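You operate a simulated robot arm through the tools that you are given. There is no shell and no other tool. Be economical: measure what you need, move in short steps, check, and stop when the job is done.

Carry out the task below with a simulated two-armed robot. There is one attempt and no reset: what you move stays moved.

Task
On the top of the green table, fold the blue towel in half.

The check looks at the end state, three seconds after you hand in, the way a careful person would. Anything else that was tipped, shoved, dropped, spilled or broken makes it a failure. Flat cloth is picked up by pressing the open fingertips on it (5 to 10 N) and closing them slowly along it; thin cloth reads only 2 to 8 mm in the jaws.

Robot
Two 7-joint arms with two-finger parallel grippers on one trunk, on a base that drives. Base frame: it is fixed to the floor where the robot stands at the start and does not move with it; the origin is under the middle of the robot, x ahead of it, y to its left, z up. Lengths are in m, angles in degrees, forces in N, time in s.
The left shoulder is at the start at [0.07, 0.134, 1.051], the right one opposite. Places, roughly: top of the green table [0.7, 0.5, 0.7]. Payload 1.57 kg a hand.
The TCP of each hand is the grasp point between the finger pads, 0.03 m short of the fingertips. In the tool frame z runs along the fingers and y along their closing line. Largest opening 0.08 m; finger width 0.017, thickness 0.012; the body of the gripper, 0.04 by 0.082 m, starts 0.08 m behind the TCP.
Orientation is that of the tool frame in the base frame, as a unit quaternion [x, y, z, w]. With the fingers straight down and closing along the base's y, the tool's x points along the base's -x, its y along +y and its z along -z.

Tools
- The arms move only by the tool nudge_tool. It takes "left_commands", "right_commands" or both (then of equal length, played together; a hand with none holds still); each is a list of rows, each an object of numbers (a shift or turn left out is 0, a gripper value left out holds the last): "tx", "ty", "tz": the shift along the base's x, y, z in m; "ax", "ay", "az": the turn, a rotation vector about the base's x, y, z in rad; "hand": the gripper command, from -1 (fully open) to 1 (shut), values between in proportion. In form: [{"tx": .., "ty": .., "tz": .., "ax": .., "ay": .., "az": .., "hand": ..}, ...]. A call has 1 to 10 rows; each row shifts and turns the commanded pose from where the row before left it. A row lasts 0.2 s, in which the tool goes at most 0.05 m and 8.6 degrees; a call with a longer step from one row to the next is refused whole, and so is a gripper value outside its range. A pose out of reach is approached as far as the arm can. The call stops where the force on the tool passes 40 N (or 10 N more than at its start, if that is more) or the arm is blocked; 0.2 s more then pass. Each finger travels about 0.153 m/s and halts on what it meets, pressing with about 43 N; the grip force reading is that of the motor and also rises with nothing between the fingers. The clock runs only during rows and for 0.2 s after the last one: add rows that do not move to give the fingers time. The reply holds the time, the measured pose of the TCP, the force on the tool along the base axes, the opening and the grip force, in the units named above and with some noise.
- Cameras (640 x 400 px; columns grow to the right, rows downward): "scene" is now at [0.1305, -0.0099, 1.2699]; the picture's right is [-0.10, -0.99, 0.00], its down [-0.73, 0.07, -0.68] and it looks along [0.68, -0.07, -0.73] (base axes); focal length 263 px, centre (320, 200). "left" rides on the left gripper at [0.072, 0.007, -0.122] in its tool frame; the picture's right is [-0.09, 1.00, 0.00], its down [-0.84, -0.08, -0.54] and it looks along [-0.54, -0.05, 0.84] (tool axes); focal length 238 px, centre (320, 200). "right" rides on the right gripper at [0.072, -0.007, -0.122] in its tool frame; the picture's right is [0.09, 1.00, 0.00], its down [-0.84, 0.08, -0.54] and it looks along [-0.54, 0.05, 0.84] (tool axes); focal length 238 px, centre (320, 200). There is no depth. A picture from a camera that has moved, and an enlarged one, comes with that camera's place and axes in the base frame and with its lens. The place of the scene camera against the robot may be out by one fixed shift of up to 0.012 m in any direction.
- get_image(camera): a new picture of that camera. It takes no simulated time.
- raise_lower(by): slides the trunk up (or, below 0, down) by that many m; the arms and the scene camera ride with it, the base frame stays. It gives what a move gives, with no picture.
- roll_base(legs): drives the robot by 1 to 6 legs, each [ahead, left, turn to the left] in m, m and degrees, along the robot's own axes; the way and the turn of a leg run together, so that a leg with both is an arc; at most 1.5 m and 180 degrees a leg. The arms and the cameras ride along, it lands a little off, and it stops where it bumps. It gives what a move gives.
- turn_head(pan, tilt): turns the head with the scene camera to pan (to the left, within 86 degrees either way) and tilt (down, from -29 to 69), counted from straight ahead of the robot. It gives what a move gives.
- inspect(camera, box): a new picture of the part [left, top, right, bottom] of that camera's present view, enlarged. It takes no simulated time.
- finish_job(): hands the job in; it is judged then, once.

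Work in short steps. Places have to be worked out from the pictures, the camera data and where the tool is seen: move nearer, look again, correct. Check each grasp and each placing, and mend what went wrong. You have 120 turns and 92 pictures in all, those below and enlarged ones among them. Open the grippers and draw the arms clear of the work before you hand the job in, unless the task says otherwise; then end with one line.

The tools are called after ">>>" by a JSON object that holds its "method" and its "body". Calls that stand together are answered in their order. nudge_tool: Moves the arms, as the interface text tells. Its arguments: {"type":"object","properties":{"left_commands":{"type":"array"},"right_commands":{"type":"array"}},"required":[]} The other tools are called the same way: raise_lower (by) slides the trunk up or down; roll_base (legs) drives the base; turn_head (pan, tilt) turns the head that bears the scene camera; get_image (camera) takes a picture; inspect (camera, box) takes an enlarged picture of a part of a camera's view; finish_job () hands the job in.

At the start:

```text
clock: 0.0
left_ee_pos: [0.5099, 0.178, 0.9659]
left_ee_rot: [0.0, 1.0, 0.0, -0.001]
left_wrist_force: [-0.7, 0.0, 0.0]
left_opening: 0.08
left_grip_force: 0.1
right_ee_pos: [0.4273, -0.1395, 0.9818]
right_ee_rot: [0.001, 1.0, 0.001, 0.0]
right_wrist_force: [-0.2, -0.5, 0.0]
right_opening: 0.0803
right_grip_force: 0.0
trunk travel left (down, up): [-0.625, 0.315]
robot x, y, heading: [0.0049, -0.0012, 0.0]
head pan, tilt: [-5.8, 47.2]
```

scene: 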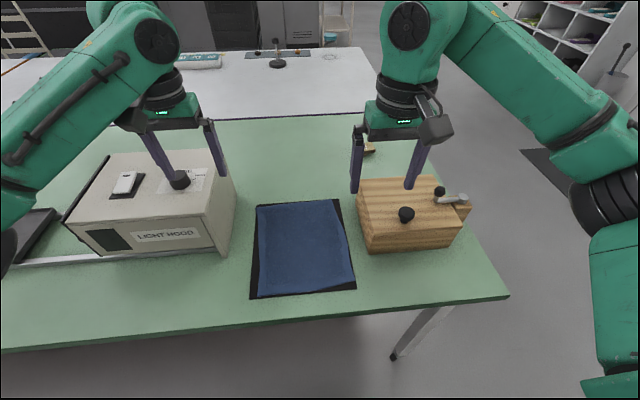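
right: 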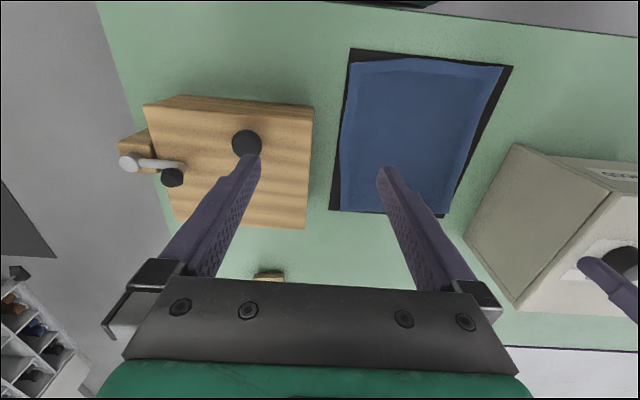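
left: 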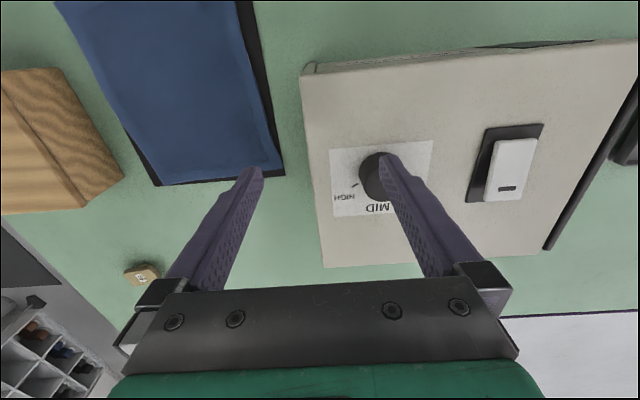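

The blue towel lies between the light box and the wooden block, with a dark rim that could be a mat or a lower layer. I'll look closer.

>>> {"method": "inspect", "body": {"camera": "scene", "box": [220, 170, 400, 310]}}

>>> {"method": "inspect", "body": {"camera": "right", "box": [300, 30, 540, 230]}}

```text
2.86 times, centred on (310, 240) of scene
camera zoom: at [0.1305, -0.0099, 1.2699], right [-0.1, -0.99, 0.0], down [-0.73, 0.07, -0.68], along [0.68, -0.07, -0.73], focal length 751 px, centre (349, 86)
```

zoom: 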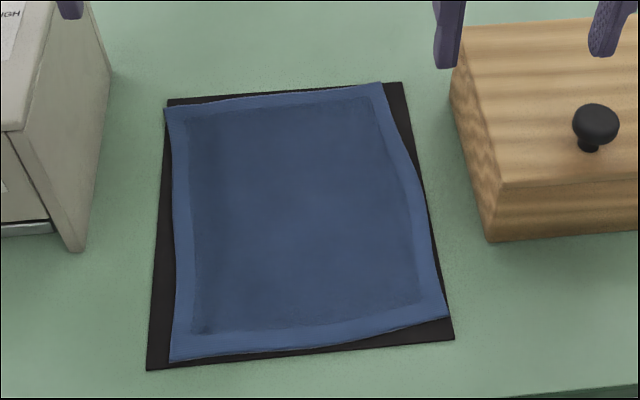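

```text
2.00 times, centred on (420, 130) of right
camera zoom: at [0.3553, -0.1473, 1.1045], right [-0.09, 1.0, 0.0], down [0.84, 0.08, 0.54], along [0.54, 0.05, -0.84], focal length 477 px, centre (120, 340)
```

zoom: 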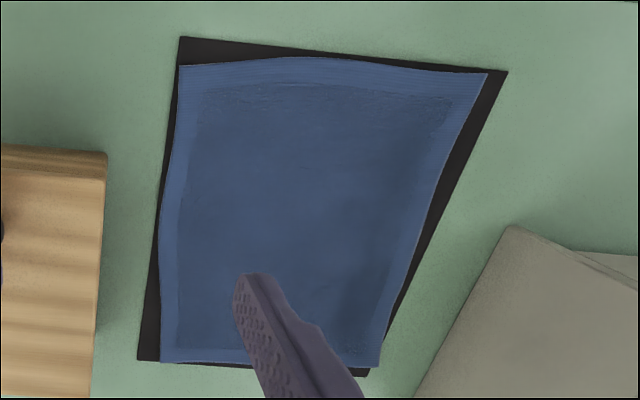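

The towel lies on a thin black mat. Its corners are at about near-left (0.384, 0.10), near-right (0.40, -0.12), far-left (0.65, 0.12) and far-right (0.66, -0.10). I'll fold the near edge over to the far edge with both hands, so first I bring them above the near edge with the fingers partly open.

>>> {"method": "nudge_tool", "body": {"left_commands": [{"tx": -0.037, "ty": -0.033, "hand": -0.2}, {"tx": -0.037, "ty": -0.033}, {"tx": -0.036, "ty": -0.034}, {"tz": -0.04}, {"tz": -0.04}, {"tz": -0.04}, {"tz": -0.026}, {}], "right_commands": [{"tx": -0.007, "ty": 0.017, "hand": -0.2}, {"tx": -0.007, "ty": 0.017}, {"tx": -0.008, "ty": 0.016}, {"tz": -0.04}, {"tz": -0.04}, {"tz": -0.04}, {"tz": -0.042}, {}]}}

```text
clock: 1.8
left_ee_pos: [0.3984, 0.0788, 0.8204]
left_ee_rot: [0.0, 1.0, 0.0, 0.001]
left_wrist_force: [0.6, 0.3, -0.2]
left_opening: 0.0479
left_grip_force: 0.1
right_ee_pos: [0.4046, -0.0891, 0.8182]
right_ee_rot: [-0.001, 1.0, 0.0, 0.0]
right_wrist_force: [0.0, -1.1, 0.0]
right_opening: 0.0479
right_grip_force: 0.1
trunk travel left (down, up): [-0.625, 0.315]
robot x, y, heading: [-0.001, -0.0031, -0.2]
head pan, tilt: [-5.8, 47.2]
```

Both hands are above the near edge. I'll check the alignment with each wrist camera.

>>> {"method": "get_image", "body": {"camera": "left"}}

>>> {"method": "get_image", "body": {"camera": "right"}}

>>> {"method": "get_image", "body": {"camera": "scene"}}

```text
86 pictures are left
camera left: at [0.3267, 0.0854, 0.9415], right [0.09, 1.0, 0.0], down [0.84, -0.08, 0.54], along [0.54, -0.05, -0.84], focal length 238 px, centre (320, 200)
```

left: 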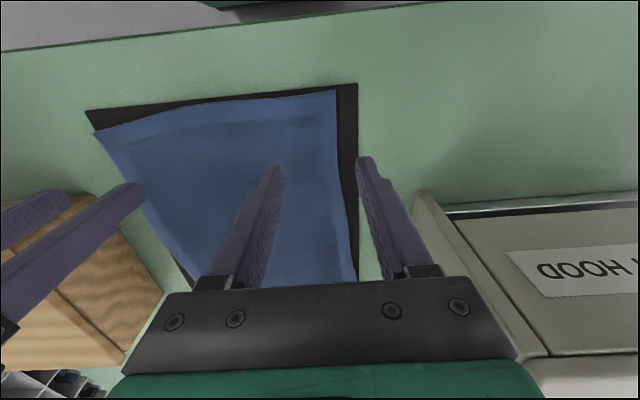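

```text
85 pictures are left
camera right: at [0.3326, -0.0969, 0.9408], right [-0.09, 1.0, 0.0], down [0.84, 0.08, 0.54], along [0.54, 0.05, -0.84], focal length 238 px, centre (320, 200)
```

right: 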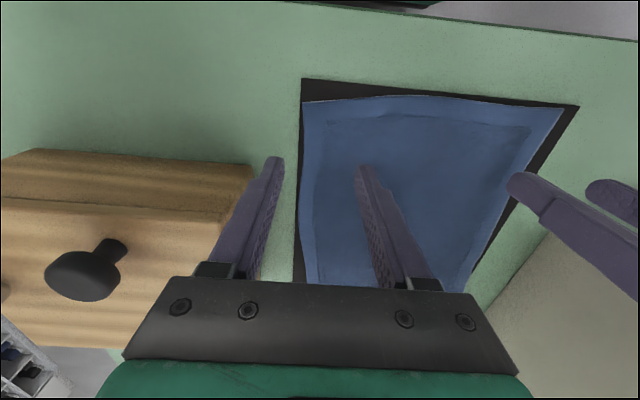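

```text
84 pictures are left
camera scene: at [0.13, -0.0099, 1.2699], right [-0.1, -0.99, 0.0], down [-0.73, 0.07, -0.68], along [0.68, -0.07, -0.73], focal length 263 px, centre (320, 200)
```

scene: 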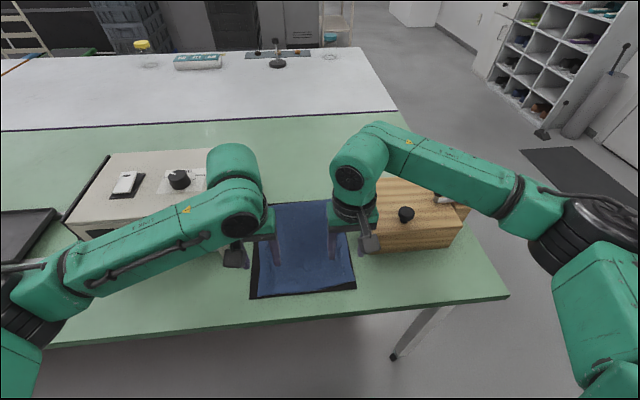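

The wrist views put the near edge a little closer, at about (0.362, 0.098) on the left and (0.379, -0.109) on the right. I'll shift to it, descend to about 0.765 and look again.

>>> {"method": "nudge_tool", "body": {"left_commands": [{"tx": -0.025, "ty": -0.008, "tz": -0.02}, {"tz": -0.036}, {}], "right_commands": [{"tx": -0.019, "ty": 0.004, "tz": -0.02}, {"tz": -0.034}, {}]}}

>>> {"method": "get_image", "body": {"camera": "left"}}

>>> {"method": "get_image", "body": {"camera": "right"}}

```text
clock: 2.4
left_ee_pos: [0.3709, 0.0703, 0.7766]
left_ee_rot: [0.003, 1.0, -0.003, 0.005]
left_wrist_force: [-8.5, 3.7, 17.2]
left_opening: 0.0471
left_grip_force: 0.0
right_ee_pos: [0.3847, -0.0842, 0.7759]
right_ee_rot: [-0.001, 1.0, 0.005, 0.002]
right_wrist_force: [-5.1, -0.2, 11.1]
right_opening: 0.047
right_grip_force: 0.0
trunk travel left (down, up): [-0.625, 0.315]
robot x, y, heading: [-0.0018, 0.0012, -0.3]
head pan, tilt: [-5.8, 47.2]
stopped in row 3 (left hand): the force on the tool passed its limit (the readings are from after the stop); the commanded pose is now the measured one
```

```text
83 pictures are left
camera left: at [0.298, 0.0781, 0.8959], right [0.1, 1.0, 0.0], down [0.83, -0.08, 0.55], along [0.55, -0.06, -0.83], focal length 238 px, centre (320, 200)
```

left: 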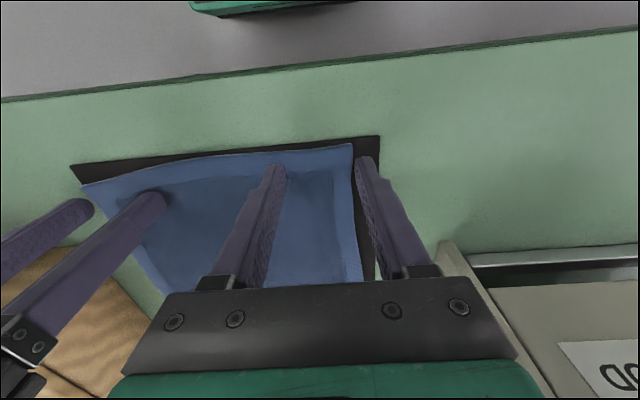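

```text
82 pictures are left
camera right: at [0.312, -0.0925, 0.8979], right [-0.09, 1.0, 0.01], down [0.83, 0.07, 0.55], along [0.54, 0.06, -0.84], focal length 238 px, centre (320, 200)
```

right: 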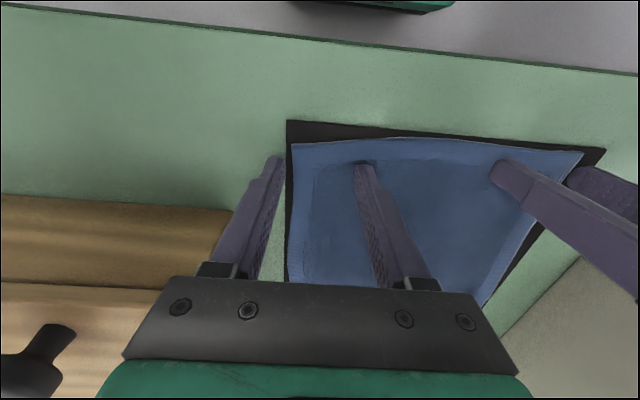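

Contact came at TCP z ≈ 0.777, so the cloth surface is at about z = 0.746. That agrees with triangulating the towel corners. I'll lift a little, shift each hand about 1 cm toward the edge and inward onto the cloth, and look again.

>>> {"method": "nudge_tool", "body": {"left_commands": [{"tz": 0.015}, {"tx": -0.01, "ty": -0.013}, {}], "right_commands": [{"tz": 0.015}, {"tx": -0.012, "ty": 0.016}, {}]}}

>>> {"method": "get_image", "body": {"camera": "left"}}

>>> {"method": "get_image", "body": {"camera": "right"}}

```text
clock: 3.2
left_ee_pos: [0.3644, 0.0574, 0.7887]
left_ee_rot: [0.003, 1.0, -0.001, 0.003]
left_wrist_force: [-0.5, 0.5, -1.1]
left_opening: 0.048
left_grip_force: 0.1
right_ee_pos: [0.3771, -0.0677, 0.7877]
right_ee_rot: [0.0, 1.0, 0.003, 0.0]
right_wrist_force: [0.8, 0.3, -0.1]
right_opening: 0.048
right_grip_force: 0.0
trunk travel left (down, up): [-0.625, 0.315]
robot x, y, heading: [-0.003, 0.0023, 0.1]
head pan, tilt: [-5.8, 47.2]
```

```text
81 pictures are left
camera left: at [0.2917, 0.0649, 0.9085], right [0.1, 1.0, 0.0], down [0.83, -0.08, 0.55], along [0.55, -0.06, -0.84], focal length 238 px, centre (320, 200)
```

left: 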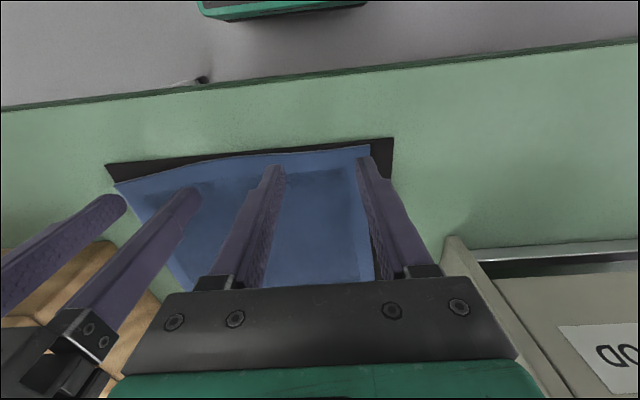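

```text
80 pictures are left
camera right: at [0.3045, -0.0771, 0.9102], right [-0.09, 1.0, 0.01], down [0.84, 0.07, 0.54], along [0.54, 0.06, -0.84], focal length 238 px, centre (320, 200)
```

right: 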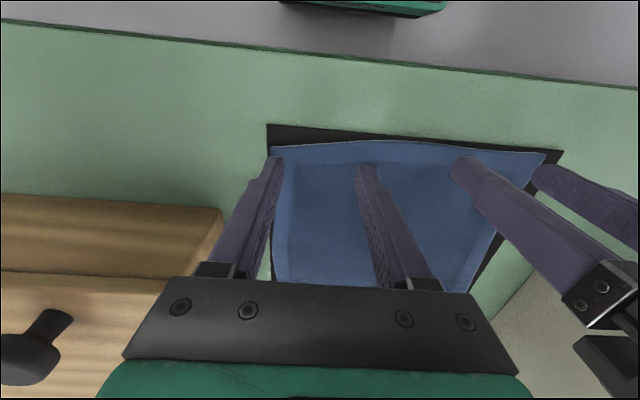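

The left edge lines up with the fingers. The right hand needs about 1 cm more toward the edge. I'll shift and descend to a light press.

>>> {"method": "nudge_tool", "body": {"left_commands": [{"tx": -0.003, "ty": 0.0}, {"tz": -0.007}, {"tz": -0.004}, {}], "right_commands": [{"tx": -0.01, "ty": 0.003}, {"tz": -0.006}, {"tz": -0.004}, {}]}}

```text
clock: 4.2
left_ee_pos: [0.3621, 0.0582, 0.7764]
left_ee_rot: [0.002, 1.0, -0.001, 0.003]
left_wrist_force: [0.7, 0.6, 2.5]
left_opening: 0.048
left_grip_force: 0.1
right_ee_pos: [0.3658, -0.0664, 0.7787]
right_ee_rot: [0.0, 1.0, 0.003, 0.001]
right_wrist_force: [0.0, 0.0, 0.1]
right_opening: 0.048
right_grip_force: 0.1
trunk travel left (down, up): [-0.625, 0.315]
robot x, y, heading: [0.0011, 0.0005, 0.1]
head pan, tilt: [-5.8, 47.2]
```

The left hand has just touched (2.5 N) and the right hand has not yet. I'll press a little more.

>>> {"method": "nudge_tool", "body": {"left_commands": [{"tz": -0.002}, {}], "right_commands": [{"tz": -0.004}, {}]}}

```text
clock: 4.8
left_ee_pos: [0.3618, 0.0573, 0.7759]
left_ee_rot: [0.001, 1.0, -0.001, 0.005]
left_wrist_force: [3.8, 1.8, 6.6]
left_opening: 0.0479
left_grip_force: 0.1
right_ee_pos: [0.3645, -0.0648, 0.7766]
right_ee_rot: [0.0, 1.0, 0.004, 0.002]
right_wrist_force: [1.4, -2.8, 14.2]
right_opening: 0.0482
right_grip_force: 0.1
trunk travel left (down, up): [-0.625, 0.315]
robot x, y, heading: [0.0005, 0.0008, 0.1]
head pan, tilt: [-5.8, 47.2]
```

The left hand presses at 6.6 N and the right at 14 N. I'll ease the right by about 1.5 mm and close both slowly along the cloth.

>>> {"method": "nudge_tool", "body": {"left_commands": [{"tz": -0.0005, "hand": -0.1}, {"hand": 0.05}, {"hand": 0.2}, {"hand": 0.35}, {"hand": 0.5}, {"hand": 0.65}, {"hand": 0.8}, {"hand": 0.95}, {"hand": 1.0}, {}], "right_commands": [{"tz": 0.0015, "hand": -0.1}, {"hand": 0.05}, {"hand": 0.2}, {"hand": 0.35}, {"hand": 0.5}, {"hand": 0.65}, {"hand": 0.8}, {"hand": 0.95}, {"hand": 1.0}, {}]}}

>>> {"method": "get_image", "body": {"camera": "left"}}

>>> {"method": "get_image", "body": {"camera": "right"}}

```text
clock: 7.0
left_ee_pos: [0.36, 0.0574, 0.7761]
left_ee_rot: [0.003, 1.0, -0.002, 0.005]
left_wrist_force: [1.8, -10.7, 17.7]
left_opening: 0.0075
left_grip_force: 27.0
right_ee_pos: [0.3631, -0.0644, 0.7761]
right_ee_rot: [-0.001, 1.0, 0.005, 0.003]
right_wrist_force: [-1.6, 13.8, 2.4]
right_opening: 0.0034
right_grip_force: 24.2
trunk travel left (down, up): [-0.625, 0.315]
robot x, y, heading: [-0.0026, 0.0003, -0.2]
head pan, tilt: [-5.8, 47.2]
```

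```text
79 pictures are left
camera left: at [0.2867, 0.0646, 0.896], right [0.1, 1.0, -0.01], down [0.83, -0.08, 0.55], along [0.55, -0.06, -0.83], focal length 238 px, centre (320, 200)
```

left: 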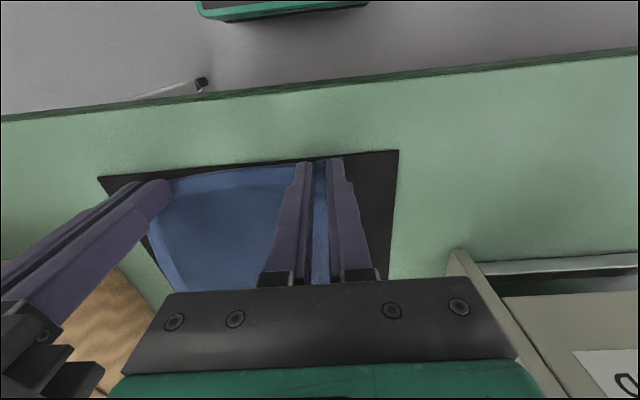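

```text
78 pictures are left
camera right: at [0.291, -0.0733, 0.8992], right [-0.09, 1.0, 0.01], down [0.83, 0.07, 0.55], along [0.54, 0.06, -0.84], focal length 238 px, centre (320, 200)
```

right: 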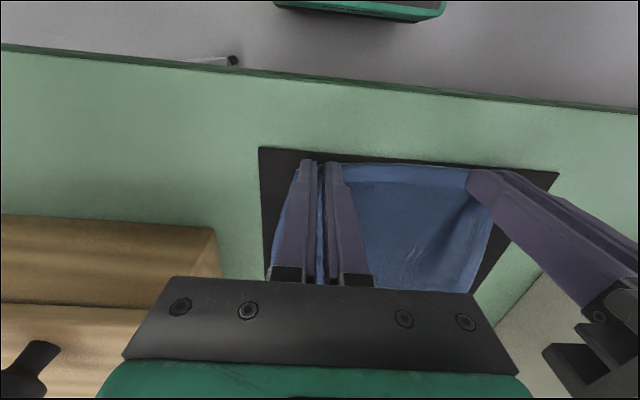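

Both jaws read thin cloth, 7.5 and 3.4 mm. I'll lift 4 cm and look, moving the hands slightly together to ease the sideways pull.

>>> {"method": "nudge_tool", "body": {"left_commands": [{"tz": 0.01, "ty": -0.002}, {"tz": 0.015, "tx": 0.004}, {"tz": 0.015, "tx": 0.004}, {}], "right_commands": [{"tz": 0.01, "ty": 0.002}, {"tz": 0.015, "tx": 0.004}, {"tz": 0.015, "tx": 0.004}, {}]}}

>>> {"method": "get_image", "body": {"camera": "left"}}

>>> {"method": "get_image", "body": {"camera": "right"}}

>>> {"method": "get_image", "body": {"camera": "scene"}}

```text
clock: 8.0
left_ee_pos: [0.3686, 0.0575, 0.8153]
left_ee_rot: [0.001, 1.0, -0.001, 0.004]
left_wrist_force: [0.9, -8.9, 0.1]
left_opening: 0.0046
left_grip_force: 25.1
right_ee_pos: [0.3728, -0.0625, 0.8156]
right_ee_rot: [0.0, 1.0, 0.004, 0.002]
right_wrist_force: [-1.0, 8.7, 0.3]
right_opening: 0.0034
right_grip_force: 23.9
trunk travel left (down, up): [-0.625, 0.315]
robot x, y, heading: [-0.001, -0.0027, -0.0]
head pan, tilt: [-5.8, 47.2]
```

```text
77 pictures are left
camera left: at [0.2958, 0.0637, 0.9362], right [0.1, 1.0, 0.0], down [0.83, -0.08, 0.55], along [0.55, -0.06, -0.84], focal length 238 px, centre (320, 200)
```

left: 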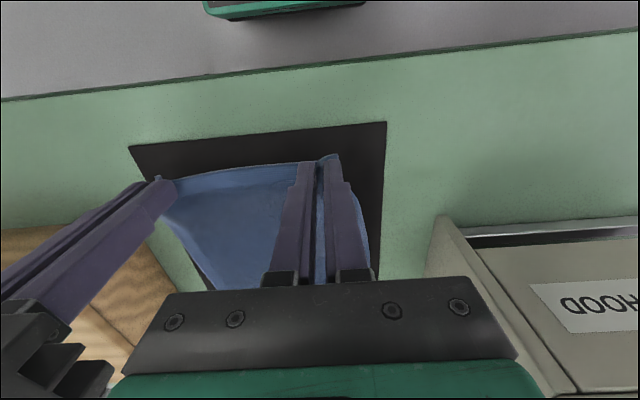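

```text
76 pictures are left
camera right: at [0.3006, -0.0709, 0.9386], right [-0.09, 1.0, 0.01], down [0.84, 0.07, 0.54], along [0.54, 0.06, -0.84], focal length 238 px, centre (320, 200)
```

right: 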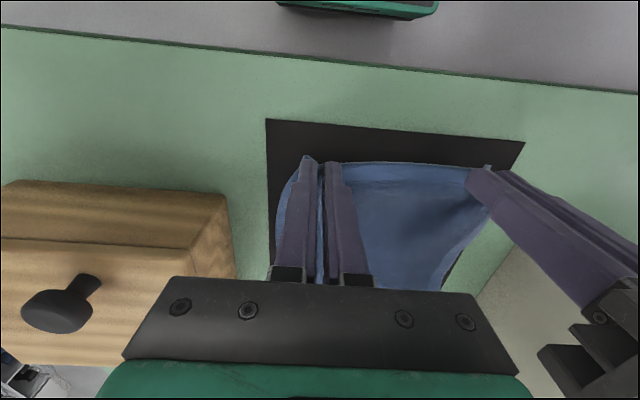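

```text
75 pictures are left
camera scene: at [0.1304, -0.0099, 1.2699], right [-0.1, -0.99, 0.0], down [-0.73, 0.07, -0.68], along [0.68, -0.07, -0.73], focal length 263 px, centre (320, 200)
```

scene: 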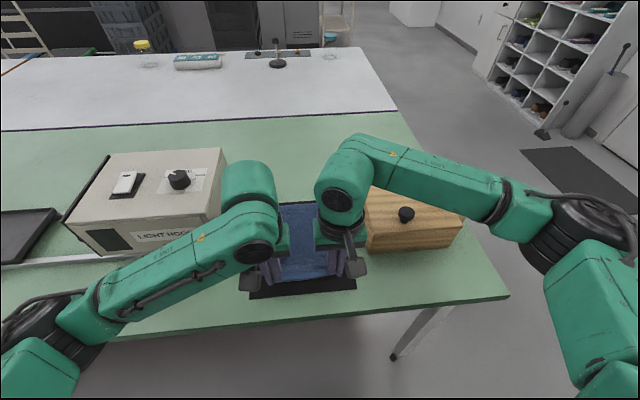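

Both hands hold the near edge and the mat stayed put. The scene camera is off by about -8 mm in x, so I put the far edge at x ≈ 0.603 on the left and 0.611 on the right, and the fold line near 0.485. I'll begin the arc up and forward, then check that the forearms clear the box and the block.

>>> {"method": "nudge_tool", "body": {"left_commands": [{"tx": 0.015, "tz": 0.018, "ty": 0.002}, {"tx": 0.018, "tz": 0.018, "ty": 0.002}, {"tx": 0.025, "tz": 0.015, "ty": 0.002}, {"tx": 0.028, "tz": 0.01, "ty": 0.002}, {}], "right_commands": [{"tx": 0.015, "tz": 0.018, "ty": 0.001}, {"tx": 0.018, "tz": 0.018, "ty": 0.001}, {"tx": 0.025, "tz": 0.015, "ty": 0.001}, {"tx": 0.028, "tz": 0.01, "ty": 0.001}, {}]}}

>>> {"method": "get_image", "body": {"camera": "scene"}}

>>> {"method": "get_image", "body": {"camera": "left"}}

```text
clock: 9.2
left_ee_pos: [0.4553, 0.0627, 0.8756]
left_ee_rot: [0.003, 1.0, -0.002, 0.004]
left_wrist_force: [1.1, -13.7, -0.9]
left_opening: 0.0045
left_grip_force: 25.5
right_ee_pos: [0.4583, -0.0586, 0.8759]
right_ee_rot: [-0.001, 1.0, 0.004, 0.002]
right_wrist_force: [-1.1, 14.4, 0.3]
right_opening: 0.0035
right_grip_force: 24.5
trunk travel left (down, up): [-0.625, 0.315]
robot x, y, heading: [0.0031, -0.0017, 0.1]
head pan, tilt: [-5.8, 47.2]
```

```text
74 pictures are left
camera scene: at [0.1297, -0.0099, 1.27], right [-0.1, -0.99, 0.0], down [-0.73, 0.07, -0.68], along [0.68, -0.07, -0.73], focal length 263 px, centre (320, 200)
```

scene: 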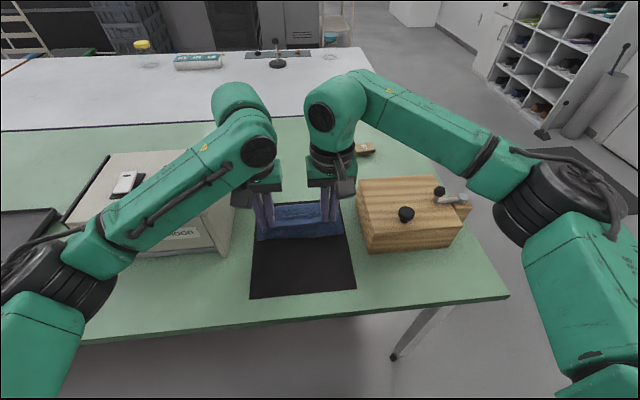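

```text
73 pictures are left
camera left: at [0.3821, 0.0701, 0.9959], right [0.1, 1.0, 0.0], down [0.83, -0.08, 0.55], along [0.55, -0.06, -0.84], focal length 238 px, centre (320, 200)
```

left: 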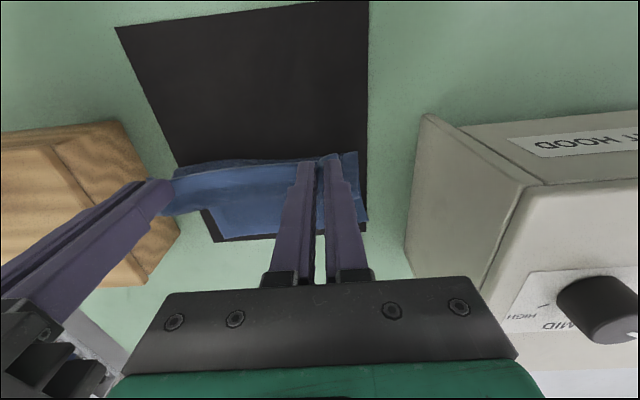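

The forearms clear the box and the block, and the far half is still on the mat. I'll continue the arc forward and down, bringing the right hand slightly inward to relax the pull.

>>> {"method": "nudge_tool", "body": {"left_commands": [{"tx": 0.03, "tz": 0.006, "ty": 0.002}, {"tx": 0.03, "ty": 0.002}, {"tx": 0.03, "tz": -0.012, "ty": 0.002}, {"tx": 0.025, "tz": -0.02, "ty": 0.002}, {"tx": 0.018, "tz": -0.025, "ty": 0.002}, {}], "right_commands": [{"tx": 0.03, "tz": 0.006, "ty": 0.005}, {"tx": 0.03, "ty": 0.003}, {"tx": 0.03, "tz": -0.012, "ty": 0.003}, {"tx": 0.027, "tz": -0.02, "ty": 0.002}, {"tx": 0.021, "tz": -0.025, "ty": 0.002}, {}]}}

>>> {"method": "get_image", "body": {"camera": "scene"}}

>>> {"method": "get_image", "body": {"camera": "left"}}

>>> {"method": "get_image", "body": {"camera": "right"}}

```text
clock: 10.6
left_ee_pos: [0.5858, 0.0732, 0.8223]
left_ee_rot: [0.003, 1.0, -0.002, 0.004]
left_wrist_force: [1.0, -6.1, 0.3]
left_opening: 0.0043
left_grip_force: 25.3
right_ee_pos: [0.5897, -0.0449, 0.8348]
right_ee_rot: [0.001, 1.0, 0.005, 0.009]
right_wrist_force: [-0.5, 7.1, -0.4]
right_opening: 0.0029
right_grip_force: 24.1
right hand out of reach, approached as far as the arm can: row 5
trunk travel left (down, up): [-0.625, 0.315]
robot x, y, heading: [-0.0044, -0.0017, -0.1]
head pan, tilt: [-5.8, 47.2]
```

```text
72 pictures are left
camera scene: at [0.1304, -0.0101, 1.2699], right [-0.1, -0.99, 0.0], down [-0.73, 0.07, -0.68], along [0.68, -0.07, -0.73], focal length 263 px, centre (320, 200)
```

scene: 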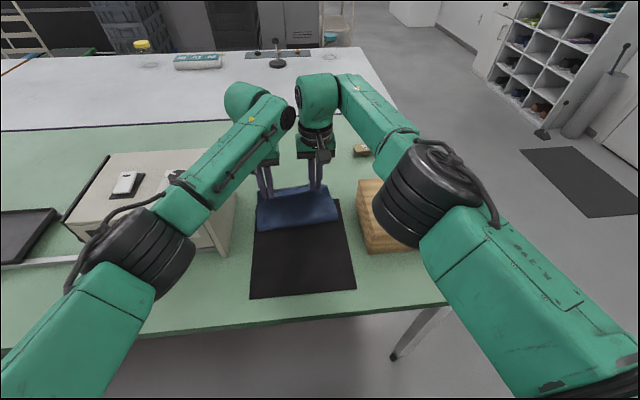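

```text
71 pictures are left
camera left: at [0.5133, 0.0807, 0.9435], right [0.1, 1.0, 0.0], down [0.83, -0.08, 0.55], along [0.55, -0.06, -0.84], focal length 238 px, centre (320, 200)
```

left: 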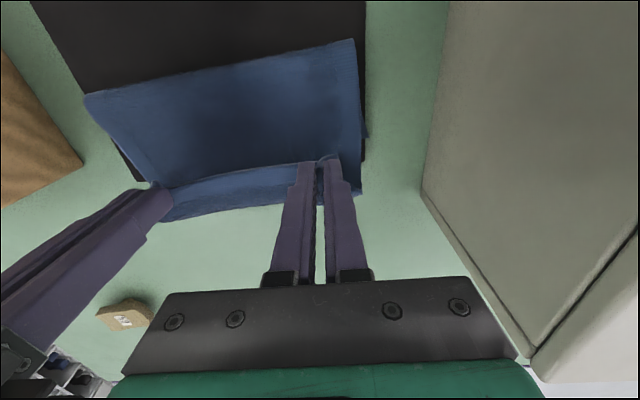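

```text
70 pictures are left
camera right: at [0.5155, -0.0524, 0.9555], right [-0.09, 1.0, 0.01], down [0.83, 0.07, 0.56], along [0.56, 0.06, -0.83], focal length 238 px, centre (320, 200)
```

right: 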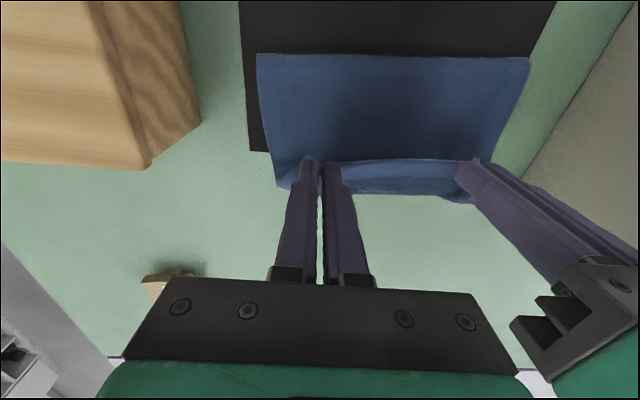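

The right hand hit its reach limit. I'll look closer at the fold line and the lower layer before going on.

>>> {"method": "inspect", "body": {"camera": "scene", "box": [230, 150, 370, 310]}}

>>> {"method": "inspect", "body": {"camera": "left", "box": [70, 20, 400, 230]}}

```text
2.50 times, centred on (300, 230) of scene
camera zoom: at [0.1304, -0.0101, 1.2699], right [-0.1, -0.99, 0.0], down [-0.73, 0.07, -0.68], along [0.68, -0.07, -0.73], focal length 657 px, centre (370, 125)
```

zoom: 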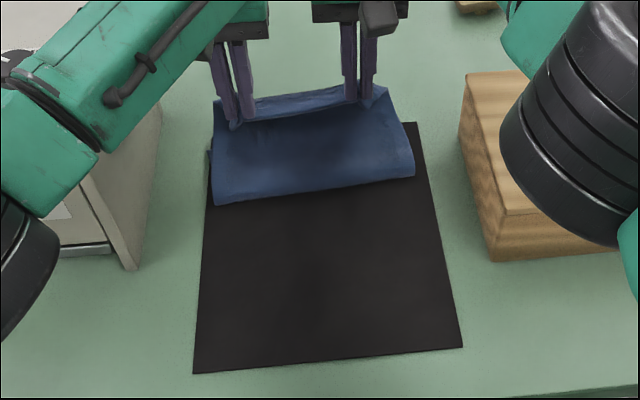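

```text
1.90 times, centred on (235, 125) of left
camera zoom: at [0.5133, 0.0807, 0.9435], right [0.1, 1.0, 0.0], down [0.83, -0.08, 0.55], along [0.55, -0.06, -0.84], focal length 454 px, centre (482, 343)
```

zoom: 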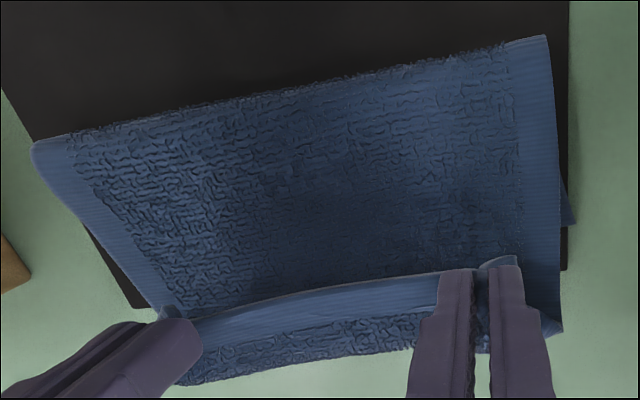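

The lower layer is still in place, but the right arm is at its limit. I'll look down at the clearance between the robot and the table edge before driving a few centimetres forward.

>>> {"method": "turn_head", "body": {"pan": 0, "tilt": 69}}

>>> {"method": "get_image", "body": {"camera": "scene"}}

```text
clock: 11.5
left_ee_pos: [0.5868, 0.0729, 0.8228]
left_ee_rot: [0.003, 1.0, -0.003, 0.004]
left_wrist_force: [0.5, -6.4, -0.2]
left_opening: 0.0046
left_grip_force: 25.3
right_ee_pos: [0.5914, -0.0445, 0.8335]
right_ee_rot: [0.001, 1.0, 0.005, 0.009]
right_wrist_force: [-1.5, 6.9, -1.4]
right_opening: 0.0032
right_grip_force: 24.2
trunk travel left (down, up): [-0.625, 0.315]
robot x, y, heading: [0.0054, 0.0004, -0.0]
head pan, tilt: [0.0, 68.8]
```

```text
67 pictures are left
camera scene: at [0.1075, -0.0019, 1.2441], right [0.0, -1.0, 0.0], down [-0.93, 0.0, -0.36], along [0.36, 0.0, -0.93], focal length 263 px, centre (320, 200)
```

scene: 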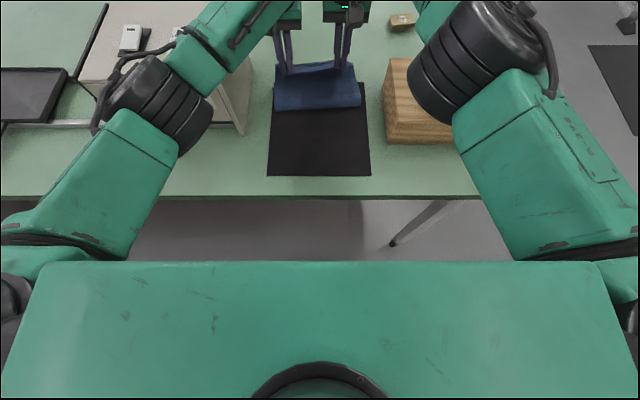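

The floor in front of the torso is clear and the table is open underneath. I'll pull both hands back 5 cm so the cloth isn't tugged, then drive 5 cm forward with them riding along.

>>> {"method": "nudge_tool", "body": {"left_commands": [{"tx": -0.025, "tz": 0.015}, {"tx": -0.025, "tz": 0.005}, {}], "right_commands": [{"tx": -0.028, "tz": 0.004}, {"tx": -0.027, "tz": 0.003}, {}]}}

>>> {"method": "roll_base", "body": {"legs": [[0.05, 0, 0]]}}

>>> {"method": "get_image", "body": {"camera": "scene"}}

```text
clock: 12.3
left_ee_pos: [0.5378, 0.0731, 0.8426]
left_ee_rot: [0.003, 1.0, -0.002, 0.003]
left_wrist_force: [0.9, -8.9, -0.6]
left_opening: 0.0043
left_grip_force: 24.4
right_ee_pos: [0.5351, -0.0444, 0.8405]
right_ee_rot: [0.001, 1.0, 0.003, 0.001]
right_wrist_force: [-0.2, 9.4, -0.3]
right_opening: 0.0033
right_grip_force: 24.5
trunk travel left (down, up): [-0.625, 0.315]
robot x, y, heading: [-0.0005, -0.0003, -0.0]
head pan, tilt: [0.0, 68.8]
```

```text
clock: 13.2
left_ee_pos: [0.5852, 0.0738, 0.8433]
left_ee_rot: [0.002, 1.0, -0.001, 0.004]
left_wrist_force: [-0.6, -8.3, 0.2]
left_opening: 0.0043
left_grip_force: 25.0
right_ee_pos: [0.5854, -0.046, 0.8421]
right_ee_rot: [0.0, 1.0, 0.004, 0.001]
right_wrist_force: [-0.4, 7.4, 0.7]
right_opening: 0.0032
right_grip_force: 24.1
trunk travel left (down, up): [-0.625, 0.315]
robot x, y, heading: [0.0448, -0.003, 0.2]
head pan, tilt: [0.0, 68.8]
```

```text
66 pictures are left
camera scene: at [0.1558, -0.0019, 1.2442], right [0.0, -1.0, 0.0], down [-0.93, 0.0, -0.36], along [0.36, 0.0, -0.93], focal length 263 px, centre (320, 200)
```

scene: 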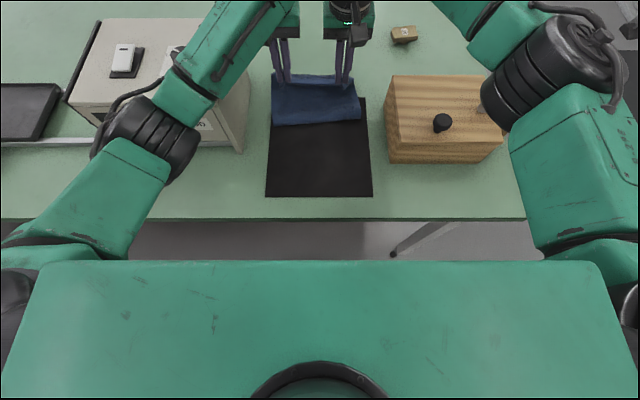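

The drive went cleanly and left the hands at x ≈ 0.585. Now I'll lower them and bring the held edge forward over the far edge.

>>> {"method": "nudge_tool", "body": {"left_commands": [{"tx": 0.012, "tz": -0.02}, {"tx": 0.01, "tz": -0.02}, {"tx": 0.006, "tz": -0.015}, {}], "right_commands": [{"tx": 0.014, "tz": -0.02}, {"tx": 0.012, "tz": -0.02}, {"tx": 0.009, "tz": -0.015}, {}]}}

>>> {"method": "get_image", "body": {"camera": "left"}}

>>> {"method": "get_image", "body": {"camera": "right"}}

>>> {"method": "turn_head", "body": {"pan": 0, "tilt": 52}}

>>> {"method": "inspect", "body": {"camera": "scene", "box": [230, 100, 410, 300]}}

```text
clock: 14.2
left_ee_pos: [0.6146, 0.073, 0.7894]
left_ee_rot: [0.002, 1.0, -0.002, 0.004]
left_wrist_force: [0.7, -5.0, 0.1]
left_opening: 0.0046
left_grip_force: 25.4
right_ee_pos: [0.6207, -0.0436, 0.7882]
right_ee_rot: [0.0, 1.0, 0.004, 0.002]
right_wrist_force: [0.4, 6.1, 0.5]
right_opening: 0.0031
right_grip_force: 24.2
trunk travel left (down, up): [-0.625, 0.315]
robot x, y, heading: [0.0522, -0.0034, 0.0]
head pan, tilt: [0.0, 68.8]
```

```text
65 pictures are left
camera left: at [0.5409, 0.0805, 0.9093], right [0.1, 1.0, 0.0], down [0.83, -0.08, 0.55], along [0.55, -0.06, -0.84], focal length 238 px, centre (320, 200)
```

left: 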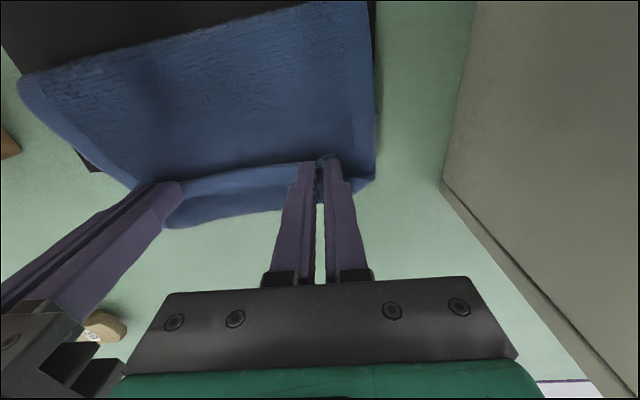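

```text
64 pictures are left
camera right: at [0.5483, -0.0521, 0.9101], right [-0.09, 1.0, 0.01], down [0.83, 0.07, 0.55], along [0.54, 0.06, -0.84], focal length 238 px, centre (320, 200)
```

right: 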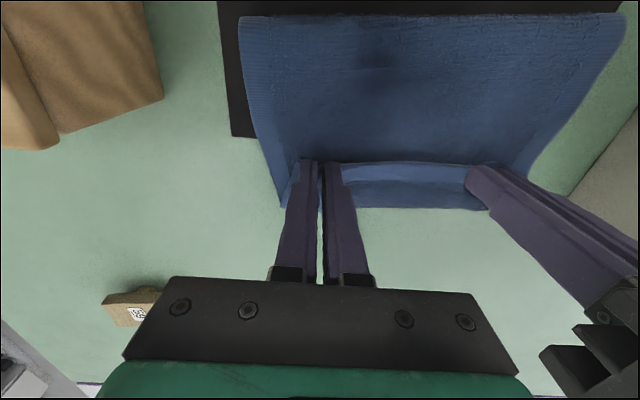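

```text
clock: 15.0
left_ee_pos: [0.615, 0.0733, 0.7886]
left_ee_rot: [0.002, 1.0, -0.003, 0.003]
left_wrist_force: [1.4, -5.5, -1.3]
left_opening: 0.0044
left_grip_force: 25.4
right_ee_pos: [0.6209, -0.0438, 0.7883]
right_ee_rot: [0.0, 1.0, 0.004, 0.002]
right_wrist_force: [-1.7, 5.2, 0.8]
right_opening: 0.003
right_grip_force: 24.1
trunk travel left (down, up): [-0.625, 0.315]
robot x, y, heading: [0.0489, -0.0025, 0.3]
head pan, tilt: [0.0, 52.0]
```

```text
2.00 times, centred on (320, 200) of scene
camera zoom: at [0.1755, -0.0019, 1.2633], right [0.0, -1.0, 0.0], down [-0.79, 0.0, -0.61], along [0.61, 0.0, -0.79], focal length 526 px, centre (320, 200)
```

zoom: 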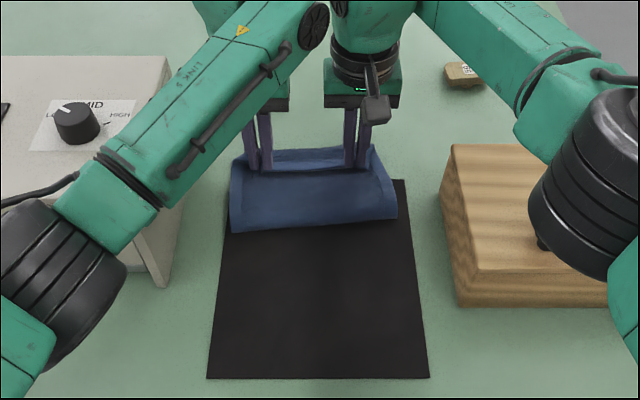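

The held edge is over the far edge, but with the hands vertical it curls back on itself, because the cloth leaves the jaws forward. Folding the far edge toward me works better, since I can then tilt the fingers forward and lay the edge flat. I'll carry the near edge back along the same arc.

>>> {"method": "nudge_tool", "body": {"left_commands": [{"tx": -0.02, "tz": 0.03}, {"tx": -0.03, "tz": 0.03}, {"tx": -0.035, "tz": 0.02}, {"tx": -0.035, "tz": 0.006}, {"tx": -0.035, "tz": -0.01, "ty": -0.005}, {"tx": -0.035, "tz": -0.018, "ty": -0.004}, {"tx": -0.03, "tz": -0.02, "ty": -0.004}, {"tx": -0.025, "tz": -0.02, "ty": -0.003}, {}], "right_commands": [{"tx": -0.02, "tz": 0.03}, {"tx": -0.03, "tz": 0.03}, {"tx": -0.035, "tz": 0.02}, {"tx": -0.035, "tz": 0.006, "ty": -0.004}, {"tx": -0.035, "tz": -0.01, "ty": -0.005}, {"tx": -0.036, "tz": -0.018, "ty": -0.004}, {"tx": -0.032, "tz": -0.02, "ty": -0.004}, {"tx": -0.025, "tz": -0.02, "ty": -0.003}, {}]}}

>>> {"method": "get_image", "body": {"camera": "scene"}}

```text
clock: 17.0
left_ee_pos: [0.3671, 0.0574, 0.8046]
left_ee_rot: [0.003, 1.0, -0.003, 0.003]
left_wrist_force: [1.9, -18.9, -1.4]
left_opening: 0.0048
left_grip_force: 25.3
right_ee_pos: [0.3709, -0.0653, 0.8034]
right_ee_rot: [0.0, 1.0, 0.004, 0.002]
right_wrist_force: [-1.7, 18.0, 0.5]
right_opening: 0.0035
right_grip_force: 24.5
trunk travel left (down, up): [-0.625, 0.315]
robot x, y, heading: [0.0498, 0.001, -0.3]
head pan, tilt: [0.0, 52.0]
```

```text
62 pictures are left
camera scene: at [0.1761, -0.0019, 1.2633], right [0.0, -1.0, 0.0], down [-0.79, 0.0, -0.62], along [0.62, 0.0, -0.79], focal length 263 px, centre (320, 200)
```

scene: 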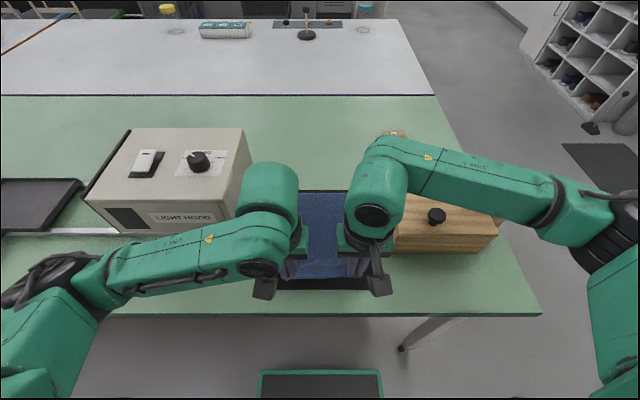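

The cloth is back over the near side. I'll lower it onto the mat, open the fingers and lift.

>>> {"method": "nudge_tool", "body": {"left_commands": [{"tx": -0.004, "tz": -0.015}, {"tx": -0.004, "tz": -0.01}, {"hand": 0.6}, {"hand": 0.2}, {"hand": -0.2}, {}, {"tz": 0.02}, {"tz": 0.04}, {"tz": 0.045}, {}], "right_commands": [{"tx": -0.004, "tz": -0.015}, {"tx": -0.002, "tz": -0.009}, {"hand": 0.6}, {"hand": 0.2}, {"hand": -0.2}, {}, {"tz": 0.02}, {"tz": 0.04}, {"tz": 0.045}, {}]}}

>>> {"method": "get_image", "body": {"camera": "left"}}

>>> {"method": "get_image", "body": {"camera": "right"}}

>>> {"method": "get_image", "body": {"camera": "scene"}}

```text
clock: 19.2
left_ee_pos: [0.361, 0.0554, 0.8867]
left_ee_rot: [0.002, 1.0, -0.002, 0.003]
left_wrist_force: [0.5, 0.3, 0.0]
left_opening: 0.0481
left_grip_force: 0.1
right_ee_pos: [0.3668, -0.0646, 0.8863]
right_ee_rot: [0.001, 1.0, 0.003, 0.002]
right_wrist_force: [0.3, -0.1, 0.2]
right_opening: 0.048
right_grip_force: 0.1
trunk travel left (down, up): [-0.625, 0.315]
robot x, y, heading: [0.047, -0.0013, -0.1]
head pan, tilt: [0.0, 52.0]
```

```text
61 pictures are left
camera left: at [0.2875, 0.0634, 1.007], right [0.1, 1.0, 0.0], down [0.83, -0.08, 0.55], along [0.55, -0.06, -0.84], focal length 238 px, centre (320, 200)
```

left: 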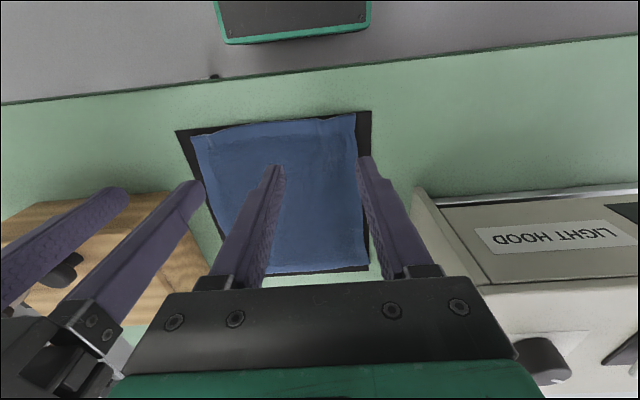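

```text
60 pictures are left
camera right: at [0.2946, -0.0733, 1.0091], right [-0.09, 1.0, 0.01], down [0.84, 0.07, 0.54], along [0.54, 0.06, -0.84], focal length 238 px, centre (320, 200)
```

right: 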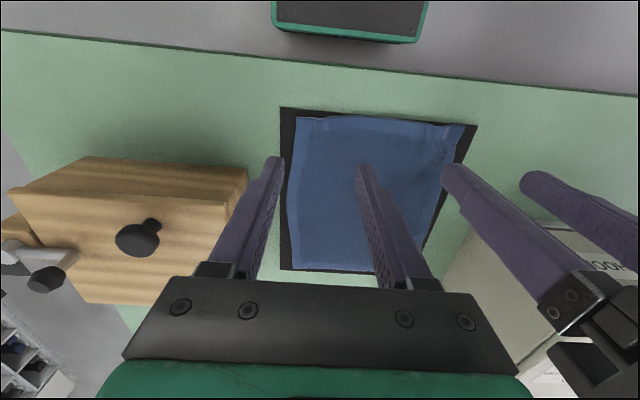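

```text
59 pictures are left
camera scene: at [0.1759, -0.0019, 1.2633], right [0.0, -1.0, 0.0], down [-0.79, 0.0, -0.62], along [0.62, 0.0, -0.79], focal length 263 px, centre (320, 200)
```

scene: 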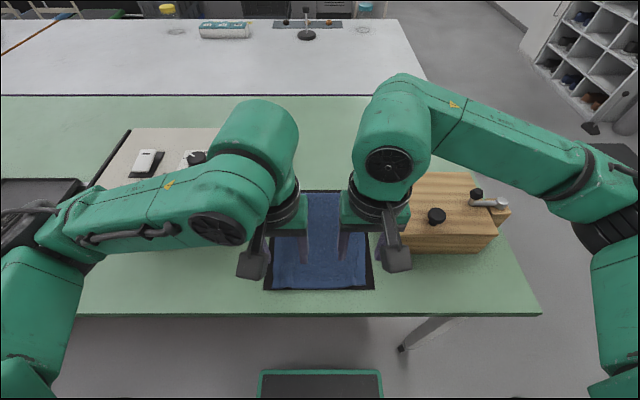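

The towel is flat on the mat again. I'll move both hands above the far edge.

>>> {"method": "nudge_tool", "body": {"left_commands": [{"tx": 0.045, "ty": 0.005}, {"tx": 0.045, "ty": 0.005}, {"tx": 0.045, "ty": 0.005}, {"tx": 0.045, "ty": 0.005}, {"tx": 0.045, "ty": 0.002}, {"tz": -0.04}, {"tz": -0.035}, {}], "right_commands": [{"tx": 0.045, "ty": 0.002}, {"tx": 0.045, "ty": 0.002}, {"tx": 0.045, "ty": 0.002}, {"tx": 0.045, "ty": 0.002}, {"tx": 0.045, "ty": 0.002}, {"tz": -0.04}, {"tz": -0.035}, {}]}}

>>> {"method": "get_image", "body": {"camera": "left"}}

>>> {"method": "get_image", "body": {"camera": "right"}}

>>> {"method": "get_image", "body": {"camera": "scene"}}

```text
clock: 21.0
left_ee_pos: [0.5891, 0.0806, 0.8126]
left_ee_rot: [0.003, 1.0, -0.002, 0.004]
left_wrist_force: [-0.5, -0.2, -0.9]
left_opening: 0.0478
left_grip_force: 0.0
right_ee_pos: [0.5889, -0.0556, 0.8094]
right_ee_rot: [0.0, 1.0, 0.004, 0.002]
right_wrist_force: [0.2, -0.4, -0.2]
right_opening: 0.0478
right_grip_force: 0.1
trunk travel left (down, up): [-0.625, 0.315]
robot x, y, heading: [0.0457, -0.0012, 0.1]
head pan, tilt: [0.0, 52.0]
```

```text
58 pictures are left
camera left: at [0.5153, 0.0877, 0.9323], right [0.1, 1.0, 0.0], down [0.83, -0.08, 0.55], along [0.55, -0.06, -0.84], focal length 238 px, centre (320, 200)
```

left: 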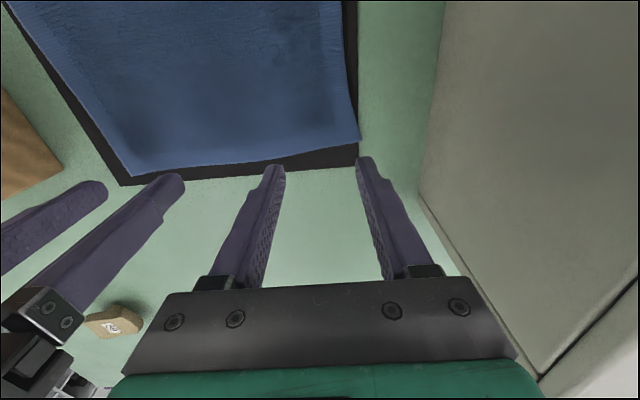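

```text
57 pictures are left
camera right: at [0.5169, -0.0639, 0.932], right [-0.09, 1.0, 0.01], down [0.83, 0.07, 0.55], along [0.54, 0.06, -0.84], focal length 238 px, centre (320, 200)
```

right: 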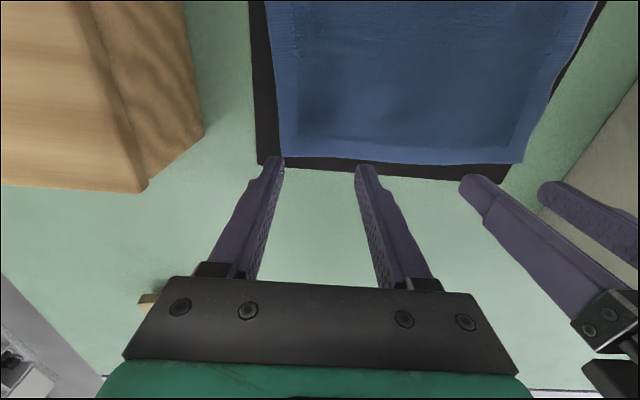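

```text
56 pictures are left
camera scene: at [0.175, -0.0019, 1.2635], right [0.0, -1.0, 0.0], down [-0.79, 0.0, -0.62], along [0.62, 0.0, -0.79], focal length 263 px, centre (320, 200)
```

scene: 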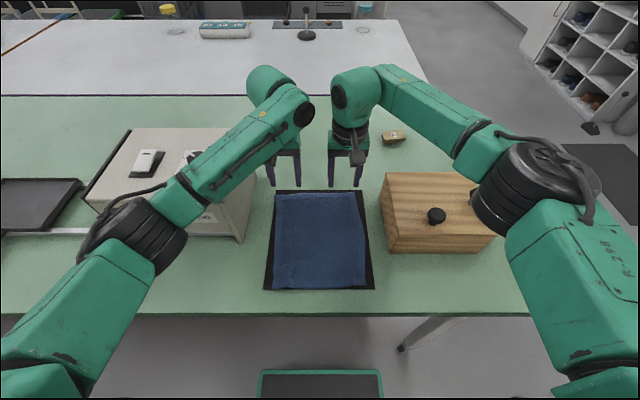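

I put the far corners at about (0.582, 0.111) and (0.597, -0.081). I'll align just inside the edge and descend to just above contact.

>>> {"method": "nudge_tool", "body": {"left_commands": [{"tx": -0.01, "ty": -0.0125}, {"tz": -0.02}, {"tz": -0.0115}, {}], "right_commands": [{"tx": -0.002, "ty": 0.017}, {"tz": -0.018}, {"tz": -0.0105}, {}]}}

>>> {"method": "get_image", "body": {"camera": "left"}}

>>> {"method": "get_image", "body": {"camera": "right"}}

```text
clock: 22.0
left_ee_pos: [0.5762, 0.0676, 0.7796]
left_ee_rot: [0.002, 1.0, -0.001, 0.003]
left_wrist_force: [0.1, -0.2, 0.1]
left_opening: 0.048
left_grip_force: 0.0
right_ee_pos: [0.5886, -0.039, 0.7804]
right_ee_rot: [0.0, 1.0, 0.004, 0.002]
right_wrist_force: [0.2, -0.3, 1.6]
right_opening: 0.0482
right_grip_force: 0.1
trunk travel left (down, up): [-0.625, 0.315]
robot x, y, heading: [0.0481, 0.0016, 0.3]
head pan, tilt: [0.0, 52.0]
```

```text
55 pictures are left
camera left: at [0.504, 0.075, 0.8997], right [0.1, 1.0, 0.0], down [0.83, -0.08, 0.55], along [0.55, -0.06, -0.84], focal length 238 px, centre (320, 200)
```

left: 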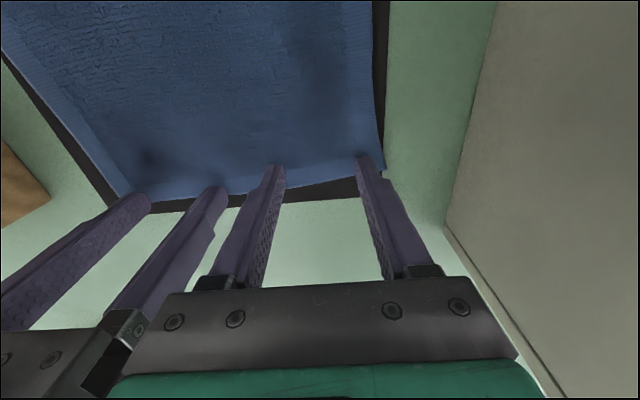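

```text
54 pictures are left
camera right: at [0.5163, -0.0463, 0.9031], right [-0.09, 1.0, 0.01], down [0.84, 0.07, 0.54], along [0.54, 0.06, -0.84], focal length 238 px, centre (320, 200)
```

right: 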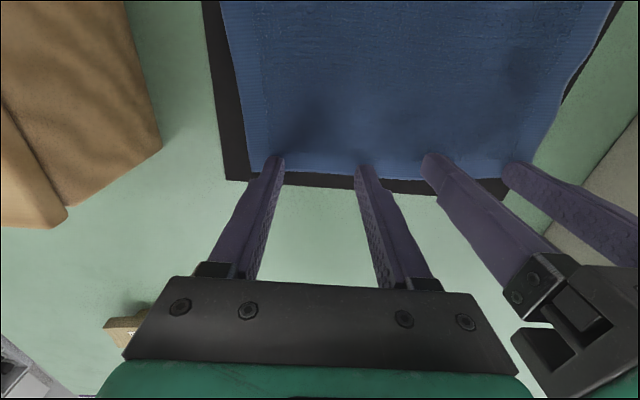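

Both finger pairs sit just inside the far edge. I'll press lightly.

>>> {"method": "nudge_tool", "body": {"left_commands": [{"tz": -0.003}, {"tz": -0.0015}, {}], "right_commands": [{"tz": -0.003}, {"tz": -0.001}, {}]}}

```text
clock: 22.8
left_ee_pos: [0.5781, 0.0679, 0.7775]
left_ee_rot: [0.003, 1.0, -0.002, 0.005]
left_wrist_force: [1.7, -1.6, 8.8]
left_opening: 0.0479
left_grip_force: 0.1
right_ee_pos: [0.587, -0.0377, 0.7785]
right_ee_rot: [0.001, 1.0, 0.003, 0.002]
right_wrist_force: [0.3, 0.2, 0.9]
right_opening: 0.0481
right_grip_force: 0.0
trunk travel left (down, up): [-0.625, 0.315]
robot x, y, heading: [0.0492, -0.0008, -0.1]
head pan, tilt: [0.0, 52.0]
```

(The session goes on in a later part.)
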